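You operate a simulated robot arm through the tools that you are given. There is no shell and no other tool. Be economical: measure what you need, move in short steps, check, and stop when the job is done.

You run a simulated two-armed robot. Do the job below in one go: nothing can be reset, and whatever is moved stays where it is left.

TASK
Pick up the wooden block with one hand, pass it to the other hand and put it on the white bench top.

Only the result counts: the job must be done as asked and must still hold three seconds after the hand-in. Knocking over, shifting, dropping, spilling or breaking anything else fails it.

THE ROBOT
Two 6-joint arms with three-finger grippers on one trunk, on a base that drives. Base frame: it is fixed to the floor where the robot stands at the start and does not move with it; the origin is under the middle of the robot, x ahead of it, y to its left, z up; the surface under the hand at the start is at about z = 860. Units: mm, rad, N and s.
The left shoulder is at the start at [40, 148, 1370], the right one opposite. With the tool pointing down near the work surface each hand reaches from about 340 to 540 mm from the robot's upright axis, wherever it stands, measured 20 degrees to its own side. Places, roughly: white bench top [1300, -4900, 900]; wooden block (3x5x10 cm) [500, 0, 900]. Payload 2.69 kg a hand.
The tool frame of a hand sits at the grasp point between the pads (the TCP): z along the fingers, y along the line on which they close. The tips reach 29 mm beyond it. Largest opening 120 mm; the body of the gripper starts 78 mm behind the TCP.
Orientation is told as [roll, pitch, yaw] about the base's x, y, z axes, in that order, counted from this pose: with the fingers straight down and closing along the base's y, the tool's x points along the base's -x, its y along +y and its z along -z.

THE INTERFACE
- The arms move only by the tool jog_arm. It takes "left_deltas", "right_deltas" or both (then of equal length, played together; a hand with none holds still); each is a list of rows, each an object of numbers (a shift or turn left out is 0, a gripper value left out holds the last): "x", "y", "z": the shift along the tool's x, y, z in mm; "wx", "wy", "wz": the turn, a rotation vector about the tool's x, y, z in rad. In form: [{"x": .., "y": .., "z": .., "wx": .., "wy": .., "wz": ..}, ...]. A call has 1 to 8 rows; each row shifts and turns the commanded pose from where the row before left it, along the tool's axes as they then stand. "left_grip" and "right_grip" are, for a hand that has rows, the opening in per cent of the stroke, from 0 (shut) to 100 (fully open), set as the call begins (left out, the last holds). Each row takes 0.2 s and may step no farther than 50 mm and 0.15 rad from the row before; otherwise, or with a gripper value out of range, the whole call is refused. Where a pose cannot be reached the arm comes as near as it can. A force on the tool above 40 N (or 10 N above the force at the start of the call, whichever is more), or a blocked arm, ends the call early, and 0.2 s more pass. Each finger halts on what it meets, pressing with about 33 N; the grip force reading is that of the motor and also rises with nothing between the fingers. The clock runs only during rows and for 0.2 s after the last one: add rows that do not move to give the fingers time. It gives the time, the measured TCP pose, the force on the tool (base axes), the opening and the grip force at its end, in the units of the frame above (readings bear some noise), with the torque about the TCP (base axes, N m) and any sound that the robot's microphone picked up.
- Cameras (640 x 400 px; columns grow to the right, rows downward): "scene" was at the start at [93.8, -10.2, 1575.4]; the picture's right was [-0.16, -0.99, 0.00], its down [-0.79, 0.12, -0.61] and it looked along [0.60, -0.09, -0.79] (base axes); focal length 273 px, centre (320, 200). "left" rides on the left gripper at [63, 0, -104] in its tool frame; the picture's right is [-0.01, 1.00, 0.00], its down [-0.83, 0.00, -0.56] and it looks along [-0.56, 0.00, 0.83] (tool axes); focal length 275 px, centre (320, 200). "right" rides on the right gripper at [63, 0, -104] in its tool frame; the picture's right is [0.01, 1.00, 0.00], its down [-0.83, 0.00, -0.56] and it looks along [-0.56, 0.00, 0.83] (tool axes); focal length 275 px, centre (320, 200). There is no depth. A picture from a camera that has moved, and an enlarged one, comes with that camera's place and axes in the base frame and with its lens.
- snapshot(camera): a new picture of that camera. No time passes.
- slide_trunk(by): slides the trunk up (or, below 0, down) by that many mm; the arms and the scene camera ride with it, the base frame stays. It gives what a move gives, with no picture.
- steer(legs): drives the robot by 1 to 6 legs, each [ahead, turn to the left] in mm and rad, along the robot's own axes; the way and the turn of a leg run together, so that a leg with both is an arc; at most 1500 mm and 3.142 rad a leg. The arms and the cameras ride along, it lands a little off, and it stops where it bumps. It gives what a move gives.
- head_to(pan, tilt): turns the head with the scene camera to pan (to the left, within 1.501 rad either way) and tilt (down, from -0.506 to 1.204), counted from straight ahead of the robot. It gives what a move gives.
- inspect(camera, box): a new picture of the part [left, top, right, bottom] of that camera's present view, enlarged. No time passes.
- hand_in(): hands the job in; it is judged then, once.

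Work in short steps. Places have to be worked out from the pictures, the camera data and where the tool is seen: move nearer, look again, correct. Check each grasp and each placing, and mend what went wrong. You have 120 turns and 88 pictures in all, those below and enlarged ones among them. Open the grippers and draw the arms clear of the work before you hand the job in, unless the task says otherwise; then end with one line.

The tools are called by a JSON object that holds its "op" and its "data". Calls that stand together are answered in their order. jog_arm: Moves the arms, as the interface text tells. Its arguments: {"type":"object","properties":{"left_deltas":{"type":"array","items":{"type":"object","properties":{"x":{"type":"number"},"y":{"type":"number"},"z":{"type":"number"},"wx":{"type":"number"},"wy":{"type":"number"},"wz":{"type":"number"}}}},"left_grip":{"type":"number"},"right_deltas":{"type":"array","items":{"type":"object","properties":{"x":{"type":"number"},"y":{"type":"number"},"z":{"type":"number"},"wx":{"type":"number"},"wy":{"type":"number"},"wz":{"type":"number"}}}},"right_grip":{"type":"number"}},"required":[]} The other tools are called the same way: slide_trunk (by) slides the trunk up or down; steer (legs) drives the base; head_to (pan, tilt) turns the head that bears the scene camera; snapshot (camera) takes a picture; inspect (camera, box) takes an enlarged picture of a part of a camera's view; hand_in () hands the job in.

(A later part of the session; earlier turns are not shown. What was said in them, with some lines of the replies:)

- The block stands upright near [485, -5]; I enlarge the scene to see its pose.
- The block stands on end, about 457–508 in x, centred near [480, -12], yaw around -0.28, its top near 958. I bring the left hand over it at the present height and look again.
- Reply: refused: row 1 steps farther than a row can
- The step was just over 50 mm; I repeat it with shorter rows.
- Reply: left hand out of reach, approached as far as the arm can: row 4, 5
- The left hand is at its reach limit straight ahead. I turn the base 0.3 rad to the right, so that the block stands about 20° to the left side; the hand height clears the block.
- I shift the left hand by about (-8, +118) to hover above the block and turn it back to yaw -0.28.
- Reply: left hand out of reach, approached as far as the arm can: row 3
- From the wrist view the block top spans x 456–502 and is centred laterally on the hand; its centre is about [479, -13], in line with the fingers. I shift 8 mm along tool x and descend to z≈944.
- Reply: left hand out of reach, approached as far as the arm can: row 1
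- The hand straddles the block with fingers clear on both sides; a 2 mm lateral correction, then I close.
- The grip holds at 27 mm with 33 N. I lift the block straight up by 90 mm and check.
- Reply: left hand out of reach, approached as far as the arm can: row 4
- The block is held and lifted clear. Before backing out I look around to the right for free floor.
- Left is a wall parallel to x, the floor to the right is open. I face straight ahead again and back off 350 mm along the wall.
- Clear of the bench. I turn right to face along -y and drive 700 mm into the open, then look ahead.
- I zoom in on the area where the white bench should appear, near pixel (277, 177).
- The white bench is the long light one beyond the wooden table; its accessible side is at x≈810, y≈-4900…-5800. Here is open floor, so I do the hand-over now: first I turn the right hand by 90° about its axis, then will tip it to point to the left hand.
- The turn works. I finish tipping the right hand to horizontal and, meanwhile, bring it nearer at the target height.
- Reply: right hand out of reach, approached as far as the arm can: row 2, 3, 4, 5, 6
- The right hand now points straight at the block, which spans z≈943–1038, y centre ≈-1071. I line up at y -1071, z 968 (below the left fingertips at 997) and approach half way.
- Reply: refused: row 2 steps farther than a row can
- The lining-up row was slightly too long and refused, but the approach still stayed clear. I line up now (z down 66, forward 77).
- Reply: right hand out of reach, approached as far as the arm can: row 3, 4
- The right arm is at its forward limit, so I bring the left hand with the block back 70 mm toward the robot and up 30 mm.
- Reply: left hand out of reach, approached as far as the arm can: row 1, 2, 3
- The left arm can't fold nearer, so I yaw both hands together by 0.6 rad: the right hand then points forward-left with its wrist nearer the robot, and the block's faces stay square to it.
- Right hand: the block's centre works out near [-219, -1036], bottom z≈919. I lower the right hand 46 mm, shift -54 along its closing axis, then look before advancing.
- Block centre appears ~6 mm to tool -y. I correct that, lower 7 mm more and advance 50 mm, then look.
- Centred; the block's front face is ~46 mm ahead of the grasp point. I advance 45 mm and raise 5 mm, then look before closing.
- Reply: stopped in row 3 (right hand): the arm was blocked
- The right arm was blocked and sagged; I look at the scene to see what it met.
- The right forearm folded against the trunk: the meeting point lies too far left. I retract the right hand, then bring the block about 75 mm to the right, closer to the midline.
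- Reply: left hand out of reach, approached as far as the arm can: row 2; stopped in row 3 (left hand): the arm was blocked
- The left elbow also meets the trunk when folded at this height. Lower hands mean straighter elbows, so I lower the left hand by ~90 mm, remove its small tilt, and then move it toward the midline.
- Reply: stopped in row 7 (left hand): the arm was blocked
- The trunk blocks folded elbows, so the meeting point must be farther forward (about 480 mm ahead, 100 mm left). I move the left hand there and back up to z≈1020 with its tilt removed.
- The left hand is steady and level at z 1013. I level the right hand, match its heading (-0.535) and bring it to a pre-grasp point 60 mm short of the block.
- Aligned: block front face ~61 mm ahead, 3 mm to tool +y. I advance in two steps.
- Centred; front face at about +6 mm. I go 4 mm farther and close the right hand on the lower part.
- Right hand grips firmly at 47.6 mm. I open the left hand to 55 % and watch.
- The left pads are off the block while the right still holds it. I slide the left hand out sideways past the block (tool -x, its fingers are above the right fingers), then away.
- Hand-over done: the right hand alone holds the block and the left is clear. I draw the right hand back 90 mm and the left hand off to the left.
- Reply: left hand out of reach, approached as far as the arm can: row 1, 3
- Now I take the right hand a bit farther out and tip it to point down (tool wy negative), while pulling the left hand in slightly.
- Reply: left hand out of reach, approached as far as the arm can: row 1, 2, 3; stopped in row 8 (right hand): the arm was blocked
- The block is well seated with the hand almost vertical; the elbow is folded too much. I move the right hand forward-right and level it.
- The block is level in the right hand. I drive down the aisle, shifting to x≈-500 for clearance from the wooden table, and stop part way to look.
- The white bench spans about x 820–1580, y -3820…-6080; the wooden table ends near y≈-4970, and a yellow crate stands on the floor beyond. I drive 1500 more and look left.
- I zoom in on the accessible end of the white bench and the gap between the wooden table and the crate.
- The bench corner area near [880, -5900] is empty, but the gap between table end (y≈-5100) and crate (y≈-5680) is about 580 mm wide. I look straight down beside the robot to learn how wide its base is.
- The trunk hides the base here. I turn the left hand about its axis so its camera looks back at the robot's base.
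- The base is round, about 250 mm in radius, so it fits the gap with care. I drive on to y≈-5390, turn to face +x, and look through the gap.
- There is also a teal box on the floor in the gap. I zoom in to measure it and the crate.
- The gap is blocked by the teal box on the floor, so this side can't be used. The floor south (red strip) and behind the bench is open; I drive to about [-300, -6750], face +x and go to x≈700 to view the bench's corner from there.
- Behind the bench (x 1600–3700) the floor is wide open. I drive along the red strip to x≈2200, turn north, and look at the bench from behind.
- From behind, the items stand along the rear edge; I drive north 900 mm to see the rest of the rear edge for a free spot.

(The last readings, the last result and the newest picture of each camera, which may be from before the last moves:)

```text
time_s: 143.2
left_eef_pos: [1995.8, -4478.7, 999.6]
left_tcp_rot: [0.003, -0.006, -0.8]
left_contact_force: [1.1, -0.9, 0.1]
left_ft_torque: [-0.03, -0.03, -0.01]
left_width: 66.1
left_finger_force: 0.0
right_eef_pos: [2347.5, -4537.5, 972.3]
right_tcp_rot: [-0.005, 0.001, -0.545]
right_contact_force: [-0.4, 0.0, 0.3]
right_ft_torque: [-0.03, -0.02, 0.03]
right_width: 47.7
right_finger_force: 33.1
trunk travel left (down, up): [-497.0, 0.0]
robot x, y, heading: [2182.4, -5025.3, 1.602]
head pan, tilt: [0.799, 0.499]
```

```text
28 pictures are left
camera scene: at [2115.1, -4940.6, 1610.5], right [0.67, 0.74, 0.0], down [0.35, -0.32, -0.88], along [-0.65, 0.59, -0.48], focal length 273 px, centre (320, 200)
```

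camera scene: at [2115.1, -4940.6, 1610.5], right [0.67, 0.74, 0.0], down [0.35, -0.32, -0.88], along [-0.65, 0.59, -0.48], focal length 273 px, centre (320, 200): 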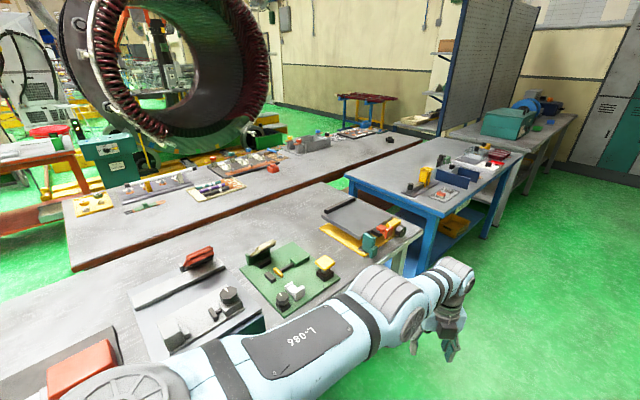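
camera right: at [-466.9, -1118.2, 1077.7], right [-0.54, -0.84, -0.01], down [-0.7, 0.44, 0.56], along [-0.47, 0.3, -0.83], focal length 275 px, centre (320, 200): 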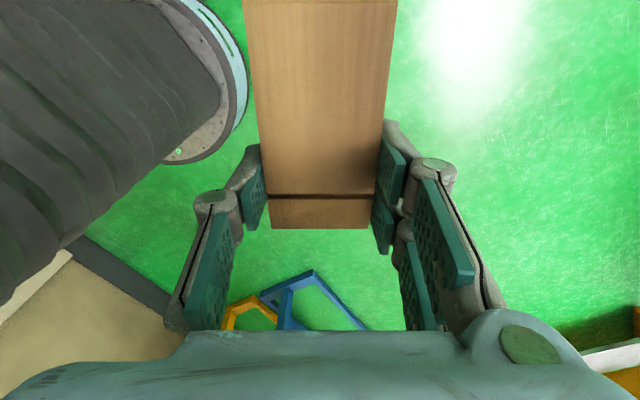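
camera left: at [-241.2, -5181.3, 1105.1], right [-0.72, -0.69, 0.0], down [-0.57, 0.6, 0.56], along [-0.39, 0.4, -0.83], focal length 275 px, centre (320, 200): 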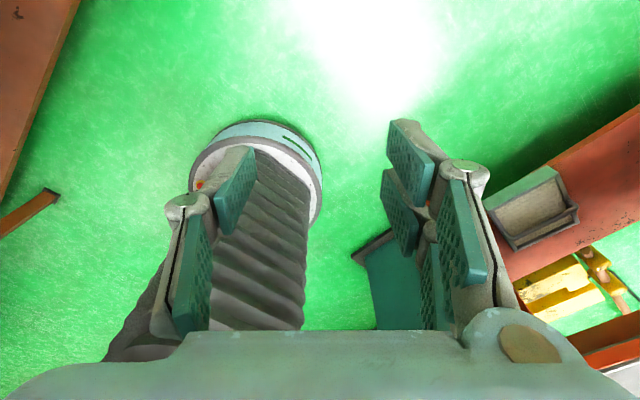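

There is a usable free strip on the white bench's south-east corner, between its end (y≈-6010) and the yellow box (y≈-5865), x 1300–1640, reachable from behind. First I raise both hands for clearance and turn the right hand back to its straight orientation (wz -2.15).

{"op": "jog_arm", "data": {"left_deltas": [{"z": -35}, {"z": -35}, {"z": -35}, {"z": -35}, {}, {}, {}, {}], "right_deltas": [{"z": -25, "wz": -0.143}, {"z": -25, "wz": -0.143}, {"z": -25, "wz": -0.143}, {"wz": -0.143}, {"wz": -0.143}, {"wz": -0.143}, {"wz": -0.143}, {"wz": -0.143}]}}

{"op": "jog_arm", "data": {"right_deltas": [{"wz": -0.143}, {"wz": -0.143}, {"wz": -0.143}, {"wz": -0.143}, {"wz": -0.143}, {"wz": -0.143}, {"wz": -0.143}, {}]}}

{"op": "snapshot", "data": {"camera": "right"}}

```text
time_s: 145.0
left_eef_pos: [1997.5, -4458.3, 1138.1]
left_tcp_rot: [0.0, -0.006, -0.8]
left_contact_force: [0.1, -1.2, -0.5]
left_ft_torque: [0.0, -0.02, -0.01]
left_width: 66.1
left_finger_force: 0.0
left hand out of reach, approached as far as the arm can: row 1, 2, 3, 4
right_eef_pos: [2345.8, -4523.0, 1038.2]
right_tcp_rot: [-0.002, 0.005, 0.602]
right_contact_force: [-0.1, 0.8, -0.8]
right_ft_torque: [0.0, -0.01, 0.01]
right_width: 47.7
right_finger_force: 33.0
right hand out of reach, approached as far as the arm can: row 3
trunk travel left (down, up): [-497.0, 0.0]
robot x, y, heading: [2180.8, -5022.2, 1.6]
head pan, tilt: [0.799, 0.499]
```

```text
time_s: 146.8
left_eef_pos: [1996.3, -4458.0, 1137.1]
left_tcp_rot: [0.0, -0.007, -0.8]
left_contact_force: [1.1, -0.3, 1.0]
left_ft_torque: [0.0, 0.04, 0.03]
left_width: 65.8
left_finger_force: 0.0
right_eef_pos: [2346.3, -4524.2, 1036.1]
right_tcp_rot: [0.003, 0.004, 1.6]
right_contact_force: [0.3, 0.7, -0.8]
right_ft_torque: [0.04, 0.03, 0.0]
right_width: 47.6
right_finger_force: 33.1
trunk travel left (down, up): [-497.0, 0.0]
robot x, y, heading: [2183.5, -5020.5, 1.6]
head pan, tilt: [0.799, 0.499]
```

```text
27 pictures are left
camera right: at [2346.8, -4586.9, 1141.1], right [-1.0, -0.03, 0.0], down [-0.03, 0.83, 0.55], along [-0.02, 0.55, -0.83], focal length 275 px, centre (320, 200)
```

right: 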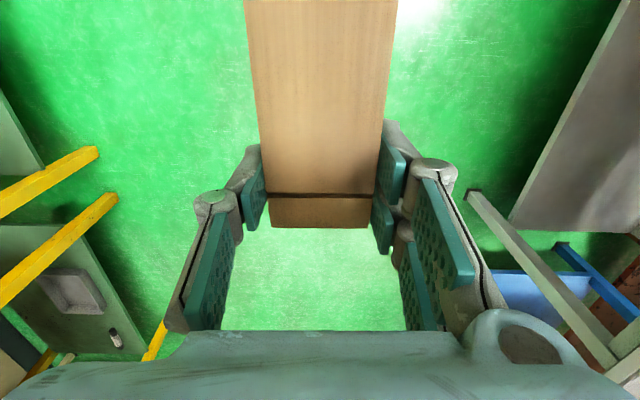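

The block remains firm and level at z≈1036. I back to y≈-6120, turn to face the bench (heading π), and look before going closer.

{"op": "steer", "data": {"legs": [[-1100, 0], [0, 1.54]]}}

{"op": "head_to", "data": {"pan": -0.15, "tilt": 0.8}}

{"op": "snapshot", "data": {"camera": "scene"}}

```text
time_s: 156.2
left_eef_pos: [1636.0, -6292.8, 1138.0]
left_tcp_rot: [-0.001, -0.007, 0.709]
left_contact_force: [0.1, -0.1, -0.4]
left_ft_torque: [0.0, 0.0, -0.02]
left_width: 65.7
left_finger_force: 0.0
right_eef_pos: [1725.2, -5948.3, 1036.8]
right_tcp_rot: [0.005, 0.005, 3.105]
right_contact_force: [0.3, 0.5, -1.3]
right_ft_torque: [0.0, 0.02, 0.04]
right_width: 47.4
right_finger_force: 32.9
trunk travel left (down, up): [-497.0, 0.0]
robot x, y, heading: [2213.2, -6141.3, 3.109]
head pan, tilt: [0.799, 0.499]
```

```text
time_s: 157.4
left_eef_pos: [1637.0, -6292.3, 1136.7]
left_tcp_rot: [-0.004, -0.007, 0.71]
left_contact_force: [0.2, -0.7, 0.9]
left_ft_torque: [0.04, 0.0, 0.0]
left_width: 66.2
left_finger_force: 0.1
right_eef_pos: [1723.9, -5946.9, 1035.6]
right_tcp_rot: [0.003, 0.005, 3.104]
right_contact_force: [-0.1, -1.9, -0.4]
right_ft_torque: [0.01, 0.04, -0.01]
right_width: 47.6
right_finger_force: 33.3
trunk travel left (down, up): [-497.0, 0.0]
robot x, y, heading: [2212.3, -6140.1, 3.105]
head pan, tilt: [-0.15, 0.799]
```

```text
26 pictures are left
camera scene: at [2112.0, -6126.5, 1584.6], right [0.18, 0.98, 0.0], down [0.71, -0.13, -0.7], along [-0.69, 0.13, -0.72], focal length 273 px, centre (320, 200)
```

scene: 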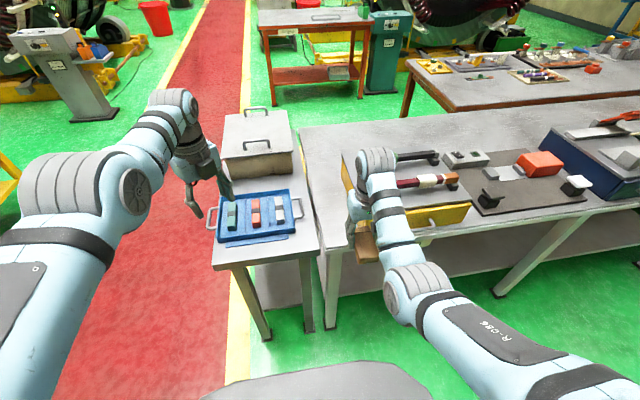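

The free strip between the bench's end edge (y≈-6020) and the yellow box (y≈-5905) is visible, centre ≈-5962. I square the heading (which also shifts the hand to y≈-5964) and drive 210 mm closer.

{"op": "steer", "data": {"legs": [[0, 0.036], [205, 0]]}}

{"op": "snapshot", "data": {"camera": "right"}}

{"op": "snapshot", "data": {"camera": "scene"}}

```text
time_s: 159.4
left_eef_pos: [1444.9, -6314.0, 1140.2]
left_tcp_rot: [0.003, -0.005, 0.744]
left_contact_force: [0.9, -0.1, -0.3]
left_ft_torque: [0.05, 0.06, -0.01]
left_width: 66.2
left_finger_force: 0.1
right_eef_pos: [1519.1, -5966.0, 1038.1]
right_tcp_rot: [0.002, -0.002, -3.142]
right_contact_force: [0.5, -0.3, -1.2]
right_ft_torque: [0.0, 0.08, 0.01]
right_width: 47.3
right_finger_force: 33.1
trunk travel left (down, up): [-497.0, 0.0]
robot x, y, heading: [2010.8, -6139.5, -3.14]
head pan, tilt: [-0.15, 0.799]
```

```text
25 pictures are left
camera right: at [1581.7, -5966.6, 1143.0], right [0.0, -1.0, 0.0], down [-0.83, 0.0, 0.56], along [-0.56, 0.0, -0.83], focal length 275 px, centre (320, 200)
```

right: 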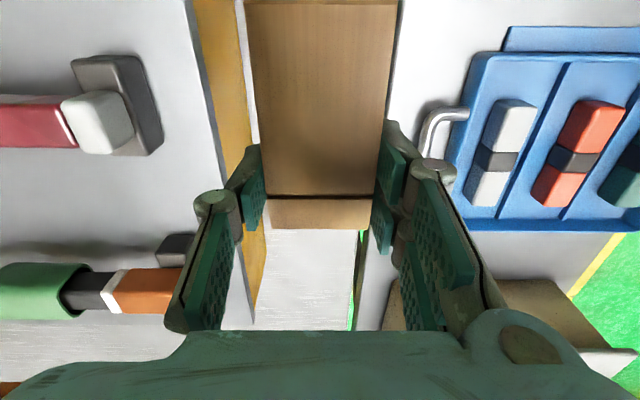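

```text
24 pictures are left
camera scene: at [1915.9, -6131.1, 1585.0], right [0.15, 0.99, 0.0], down [0.71, -0.1, -0.7], along [-0.69, 0.1, -0.71], focal length 273 px, centre (320, 200)
```

scene: 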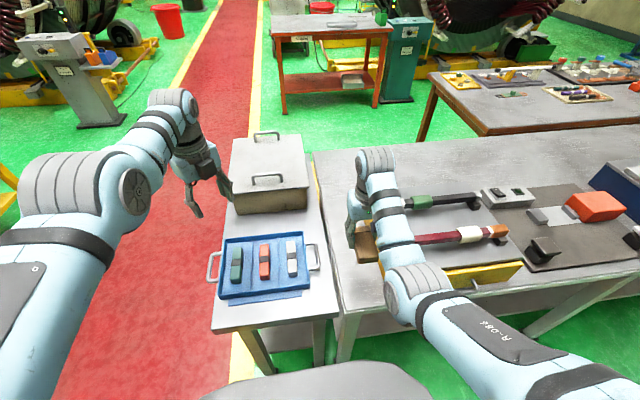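

From the wrist view the strip runs y -6023 (bench end) to -5890 (yellow box, top z≈966). I shift to y≈-5972 so the gripper body clears the box by ~20 mm, and lower to z≈960.

{"op": "jog_arm", "data": {"right_deltas": [{"y": 6}, {"z": 26}, {"z": 26}, {"z": 26}, {}]}}

{"op": "snapshot", "data": {"camera": "right"}}

{"op": "inspect", "data": {"camera": "scene", "box": [280, 130, 520, 280]}}

```text
time_s: 160.6
left_eef_pos: [1442.6, -6313.5, 1137.9]
left_tcp_rot: [-0.002, -0.007, 0.743]
left_contact_force: [-0.2, 0.7, -0.6]
left_ft_torque: [0.01, 0.02, 0.03]
left_width: 66.1
left_finger_force: 0.2
right_eef_pos: [1516.5, -5972.9, 958.5]
right_tcp_rot: [0.001, 0.005, -3.143]
right_contact_force: [-0.3, 0.6, -1.0]
right_ft_torque: [0.03, 0.01, 0.01]
right_width: 47.4
right_finger_force: 32.8
trunk travel left (down, up): [-497.0, 0.0]
robot x, y, heading: [2012.0, -6142.1, -3.136]
head pan, tilt: [-0.15, 0.799]
```

```text
23 pictures are left
camera right: at [1577.4, -5973.0, 1062.5], right [0.0, -1.0, 0.0], down [-0.83, 0.0, 0.55], along [-0.55, 0.0, -0.83], focal length 275 px, centre (320, 200)
```

right: 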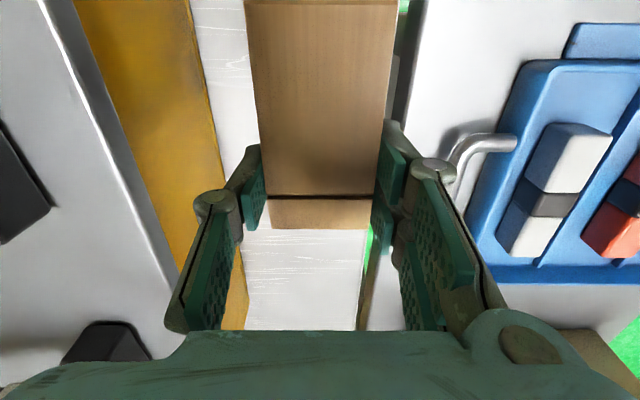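

```text
2.67 times, centred on (400, 205) of scene
camera zoom: at [1909.8, -6131.0, 1584.6], right [0.15, 0.99, 0.0], down [0.71, -0.1, -0.7], along [-0.69, 0.1, -0.72], focal length 728 px, centre (107, 187)
```

zoom: 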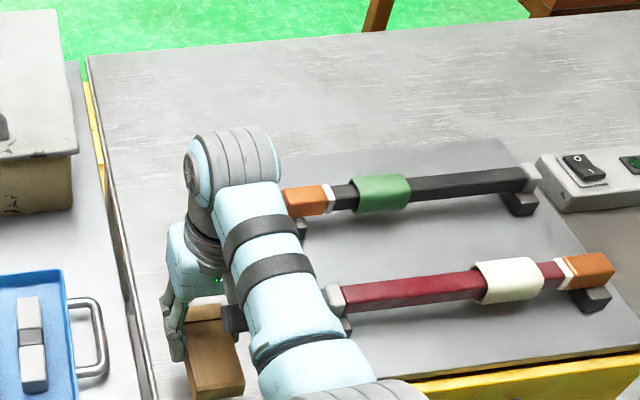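

Both edges confirm the strip; the block is clear of the bench end by ~20 mm and of the box. I continue down 35 mm, then in small steps watching the force.

{"op": "jog_arm", "data": {"right_deltas": [{"z": 15}, {"z": 10}, {"z": 10}, {}]}}

{"op": "snapshot", "data": {"camera": "right"}}

```text
time_s: 161.6
left_eef_pos: [1439.1, -6313.2, 1136.2]
left_tcp_rot: [-0.001, -0.006, 0.743]
left_contact_force: [0.7, 0.5, -0.6]
left_ft_torque: [0.04, 0.01, 0.01]
left_width: 66.1
left_finger_force: 0.1
right_eef_pos: [1516.3, -5973.8, 922.7]
right_tcp_rot: [0.002, 0.005, -3.141]
right_contact_force: [-0.2, 0.4, 0.0]
right_ft_torque: [-0.01, 0.03, 0.05]
right_width: 47.8
right_finger_force: 33.4
trunk travel left (down, up): [-497.0, 0.0]
robot x, y, heading: [2009.2, -6145.3, -3.141]
head pan, tilt: [-0.15, 0.799]
```

```text
21 pictures are left
camera right: at [1577.8, -5972.8, 1027.9], right [0.0, -1.0, 0.0], down [-0.83, 0.0, 0.55], along [-0.55, 0.0, -0.83], focal length 275 px, centre (320, 200)
```

right: 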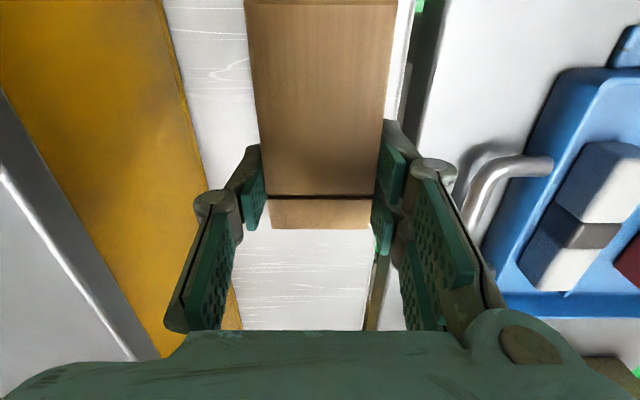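

Parallax puts the bench top at z≈861, so about 30 mm remain. I go down 20, then 4 mm steps until contact.

{"op": "jog_arm", "data": {"right_deltas": [{"z": 10}, {"z": 10}, {}]}}

{"op": "jog_arm", "data": {"right_deltas": [{"z": 4}, {}]}}

{"op": "jog_arm", "data": {"right_deltas": [{"z": 4}, {}]}}

{"op": "snapshot", "data": {"camera": "right"}}

```text
time_s: 162.4
left_eef_pos: [1441.1, -6312.8, 1137.9]
left_tcp_rot: [0.0, -0.005, 0.743]
left_contact_force: [0.5, 0.3, -0.2]
left_ft_torque: [0.0, 0.0, 0.0]
left_width: 66.1
left_finger_force: 0.0
right_eef_pos: [1514.8, -5972.4, 905.0]
right_tcp_rot: [0.003, 0.006, -3.14]
right_contact_force: [-0.8, 0.2, -1.0]
right_ft_torque: [-0.01, 0.01, 0.0]
right_width: 47.5
right_finger_force: 33.2
trunk travel left (down, up): [-497.0, 0.0]
robot x, y, heading: [2012.1, -6140.7, -3.139]
head pan, tilt: [-0.15, 0.799]
```

```text
time_s: 163.0
left_eef_pos: [1440.2, -6314.6, 1137.8]
left_tcp_rot: [-0.001, -0.007, 0.744]
left_contact_force: [-0.2, -0.8, -0.2]
left_ft_torque: [-0.02, 0.01, 0.02]
left_width: 66.2
left_finger_force: 0.0
right_eef_pos: [1516.1, -5972.5, 900.3]
right_tcp_rot: [0.002, 0.004, -3.141]
right_contact_force: [0.1, 0.8, -0.3]
right_ft_torque: [0.01, 0.04, -0.02]
right_width: 47.5
right_finger_force: 32.9
trunk travel left (down, up): [-497.0, 0.0]
robot x, y, heading: [2012.9, -6141.3, -3.139]
head pan, tilt: [-0.15, 0.799]
```

```text
time_s: 163.6
left_eef_pos: [1440.3, -6314.0, 1137.4]
left_tcp_rot: [0.0, -0.008, 0.743]
left_contact_force: [-0.2, 0.8, -1.0]
left_ft_torque: [0.03, -0.03, 0.03]
left_width: 66.0
left_finger_force: 0.0
right_eef_pos: [1515.5, -5973.7, 895.7]
right_tcp_rot: [0.002, 0.006, -3.14]
right_contact_force: [0.4, -0.5, -0.3]
right_ft_torque: [0.04, 0.03, -0.05]
right_width: 47.6
right_finger_force: 33.0
trunk travel left (down, up): [-497.0, 0.0]
robot x, y, heading: [2010.4, -6142.6, -3.139]
head pan, tilt: [-0.15, 0.799]
```

```text
20 pictures are left
camera right: at [1577.5, -5973.0, 1000.2], right [0.0, -1.0, 0.0], down [-0.83, 0.0, 0.55], along [-0.55, 0.0, -0.83], focal length 275 px, centre (320, 200)
```

right: 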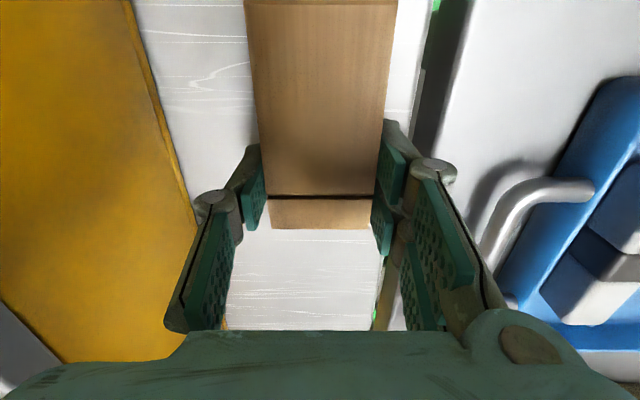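

No contact yet; bench top estimated at ~857. I continue in 3 mm steps.

{"op": "jog_arm", "data": {"right_deltas": [{"z": 3}, {}]}}

{"op": "jog_arm", "data": {"right_deltas": [{"z": 3}, {}]}}

{"op": "jog_arm", "data": {"right_deltas": [{"z": 2}, {}]}}

{"op": "snapshot", "data": {"camera": "right"}}

```text
time_s: 164.2
left_eef_pos: [1440.9, -6314.6, 1136.3]
left_tcp_rot: [-0.002, -0.007, 0.743]
left_contact_force: [-0.2, -0.2, -0.4]
left_ft_torque: [-0.03, -0.01, 0.02]
left_width: 65.9
left_finger_force: 0.1
right_eef_pos: [1516.7, -5971.7, 891.6]
right_tcp_rot: [0.0, 0.006, -3.141]
right_contact_force: [0.3, -0.4, -1.7]
right_ft_torque: [0.03, 0.02, -0.01]
right_width: 47.4
right_finger_force: 32.7
trunk travel left (down, up): [-497.0, 0.0]
robot x, y, heading: [2012.1, -6141.6, -3.136]
head pan, tilt: [-0.15, 0.799]
```

```text
time_s: 164.8
left_eef_pos: [1439.0, -6313.4, 1137.9]
left_tcp_rot: [-0.003, -0.006, 0.744]
left_contact_force: [-0.4, -0.4, 0.2]
left_ft_torque: [0.03, 0.02, -0.01]
left_width: 65.9
left_finger_force: 0.0
right_eef_pos: [1517.5, -5972.2, 890.1]
right_tcp_rot: [0.001, 0.008, -3.142]
right_contact_force: [0.8, -0.3, -1.7]
right_ft_torque: [0.01, 0.04, 0.02]
right_width: 47.8
right_finger_force: 32.7
trunk travel left (down, up): [-497.0, 0.0]
robot x, y, heading: [2011.2, -6140.3, -3.141]
head pan, tilt: [-0.15, 0.799]
```

```text
time_s: 165.4
left_eef_pos: [1441.3, -6313.6, 1137.6]
left_tcp_rot: [0.001, -0.006, 0.744]
left_contact_force: [0.2, -1.2, -0.2]
left_ft_torque: [-0.02, -0.01, 0.04]
left_width: 66.0
left_finger_force: 0.2
right_eef_pos: [1516.9, -5973.4, 887.8]
right_tcp_rot: [0.001, 0.005, -3.143]
right_contact_force: [1.5, 0.6, 3.2]
right_ft_torque: [0.13, 0.02, 0.01]
right_width: 47.3
right_finger_force: 32.9
trunk travel left (down, up): [-497.0, 0.0]
robot x, y, heading: [2007.8, -6140.5, -3.135]
head pan, tilt: [-0.15, 0.799]
```

```text
19 pictures are left
camera right: at [1578.9, -5973.1, 992.6], right [0.0, -1.0, 0.0], down [-0.83, 0.0, 0.55], along [-0.55, 0.0, -0.83], focal length 275 px, centre (320, 200)
```

right: 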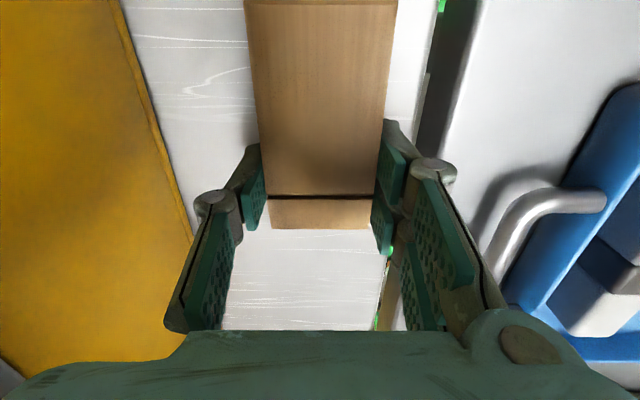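

First upward force (3 N): contact. One more 1.5 mm step to confirm.

{"op": "jog_arm", "data": {"right_deltas": [{"z": 1.5}, {}]}}

```text
time_s: 166.0
left_eef_pos: [1444.1, -6313.6, 1138.8]
left_tcp_rot: [-0.001, -0.008, 0.743]
left_contact_force: [0.1, -0.3, 0.4]
left_ft_torque: [-0.04, -0.02, 0.01]
left_width: 66.0
left_finger_force: 0.1
right_eef_pos: [1518.7, -5973.7, 887.7]
right_tcp_rot: [0.002, 0.002, 3.142]
right_contact_force: [-1.8, 3.2, 20.1]
right_ft_torque: [0.38, -0.65, 0.13]
right_width: 47.6
right_finger_force: 32.5
trunk travel left (down, up): [-497.0, 0.0]
robot x, y, heading: [2012.5, -6142.2, -3.135]
head pan, tilt: [-0.15, 0.799]
```

Firm contact at 20 N. I ease up 1 mm and open to about 62 mm, just enough to free the block beside the box.

{"op": "jog_arm", "data": {"right_deltas": [{"z": -1}, {}, {}], "right_grip": 52}}

{"op": "snapshot", "data": {"camera": "right"}}

```text
time_s: 166.8
left_eef_pos: [1439.9, -6314.6, 1136.9]
left_tcp_rot: [0.0, -0.007, 0.745]
left_contact_force: [0.6, -0.4, 0.3]
left_ft_torque: [-0.02, -0.03, -0.01]
left_width: 65.9
left_finger_force: 0.0
right_eef_pos: [1518.6, -5973.9, 887.2]
right_tcp_rot: [0.002, 0.005, -3.141]
right_contact_force: [0.1, 0.5, 1.1]
right_ft_torque: [0.01, 0.01, -0.02]
right_width: 62.2
right_finger_force: 0.1
trunk travel left (down, up): [-497.0, 0.0]
robot x, y, heading: [2010.8, -6143.2, -3.133]
head pan, tilt: [-0.15, 0.799]
```

```text
18 pictures are left
camera right: at [1578.9, -5973.4, 991.5], right [0.01, -1.0, 0.0], down [-0.83, 0.0, 0.55], along [-0.55, 0.0, -0.83], focal length 275 px, centre (320, 200)
```

right: 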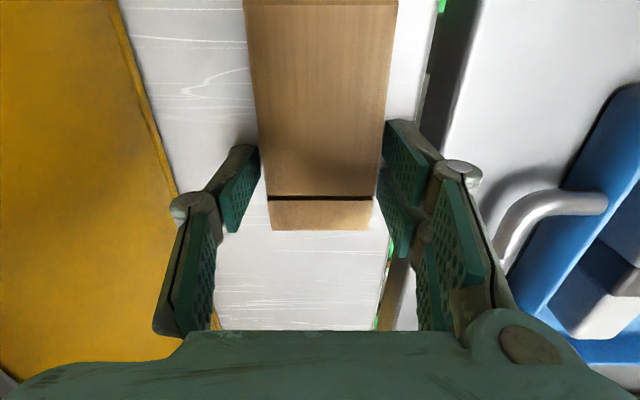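

The block lies free on the bench between the open fingers. I lift the hand straight up.

{"op": "jog_arm", "data": {"right_deltas": [{"z": -15}, {"z": -30}, {"z": -30}, {"z": -30}, {"z": -25}, {}]}}

{"op": "snapshot", "data": {"camera": "right"}}

```text
time_s: 168.2
left_eef_pos: [1440.4, -6312.6, 1138.2]
left_tcp_rot: [-0.002, -0.008, 0.744]
left_contact_force: [-0.5, 0.2, -0.2]
left_ft_torque: [0.01, 0.03, -0.01]
left_width: 65.9
left_finger_force: 0.2
right_eef_pos: [1517.3, -5972.5, 1017.2]
right_tcp_rot: [0.004, 0.006, -3.142]
right_contact_force: [0.1, -0.6, 0.1]
right_ft_torque: [0.0, 0.01, -0.02]
right_width: 62.6
right_finger_force: 0.1
trunk travel left (down, up): [-497.0, 0.0]
robot x, y, heading: [2010.0, -6144.8, -3.137]
head pan, tilt: [-0.15, 0.799]
```

```text
17 pictures are left
camera right: at [1578.5, -5971.7, 1121.5], right [0.0, -1.0, 0.0], down [-0.83, 0.0, 0.55], along [-0.55, 0.0, -0.83], focal length 275 px, centre (320, 200)
```

right: 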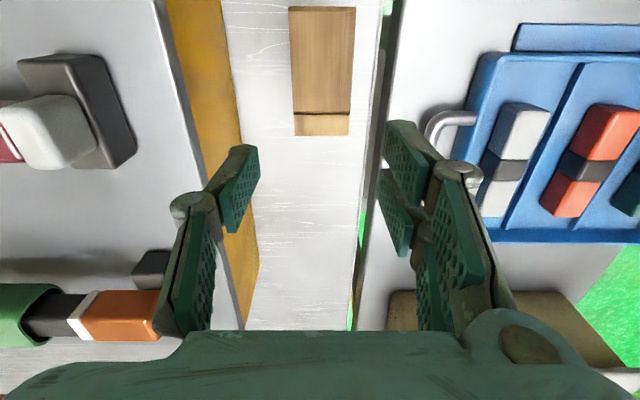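

The block lies flat on the white bench, clear of its edge and of the box. I back the robot off and take a last look.

{"op": "steer", "data": {"legs": [[-350, 0]]}}

{"op": "snapshot", "data": {"camera": "scene"}}

```text
time_s: 170.5
left_eef_pos: [1785.1, -6312.0, 1136.3]
left_tcp_rot: [-0.004, -0.01, 0.744]
left_contact_force: [-0.9, -0.5, -1.1]
left_ft_torque: [-0.02, -0.06, -0.01]
left_width: 65.9
left_finger_force: 0.0
right_eef_pos: [1862.5, -5971.4, 1015.8]
right_tcp_rot: [0.002, 0.008, 3.14]
right_contact_force: [-0.3, 0.1, 0.2]
right_ft_torque: [0.01, -0.01, 0.0]
right_width: 62.5
right_finger_force: 0.1
trunk travel left (down, up): [-497.0, 0.0]
robot x, y, heading: [2354.9, -6142.5, -3.14]
head pan, tilt: [-0.15, 0.799]
```

```text
16 pictures are left
camera scene: at [2254.0, -6129.8, 1584.3], right [0.15, 0.99, 0.0], down [0.71, -0.11, -0.69], along [-0.69, 0.1, -0.72], focal length 273 px, centre (320, 200)
```

scene: 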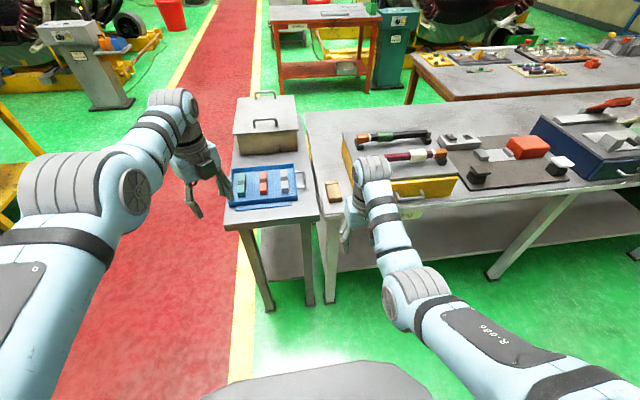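

The block rests on the white bench, both grippers are open and clear; I hand in.

{"op": "hand_in", "data": {}}

```text
The job is handed in.
```

I picked up the wooden block with the left hand, passed it to the right hand and laid it flat on the white bench top at about [1540, -5973], with both grippers open and clear at hand-in.
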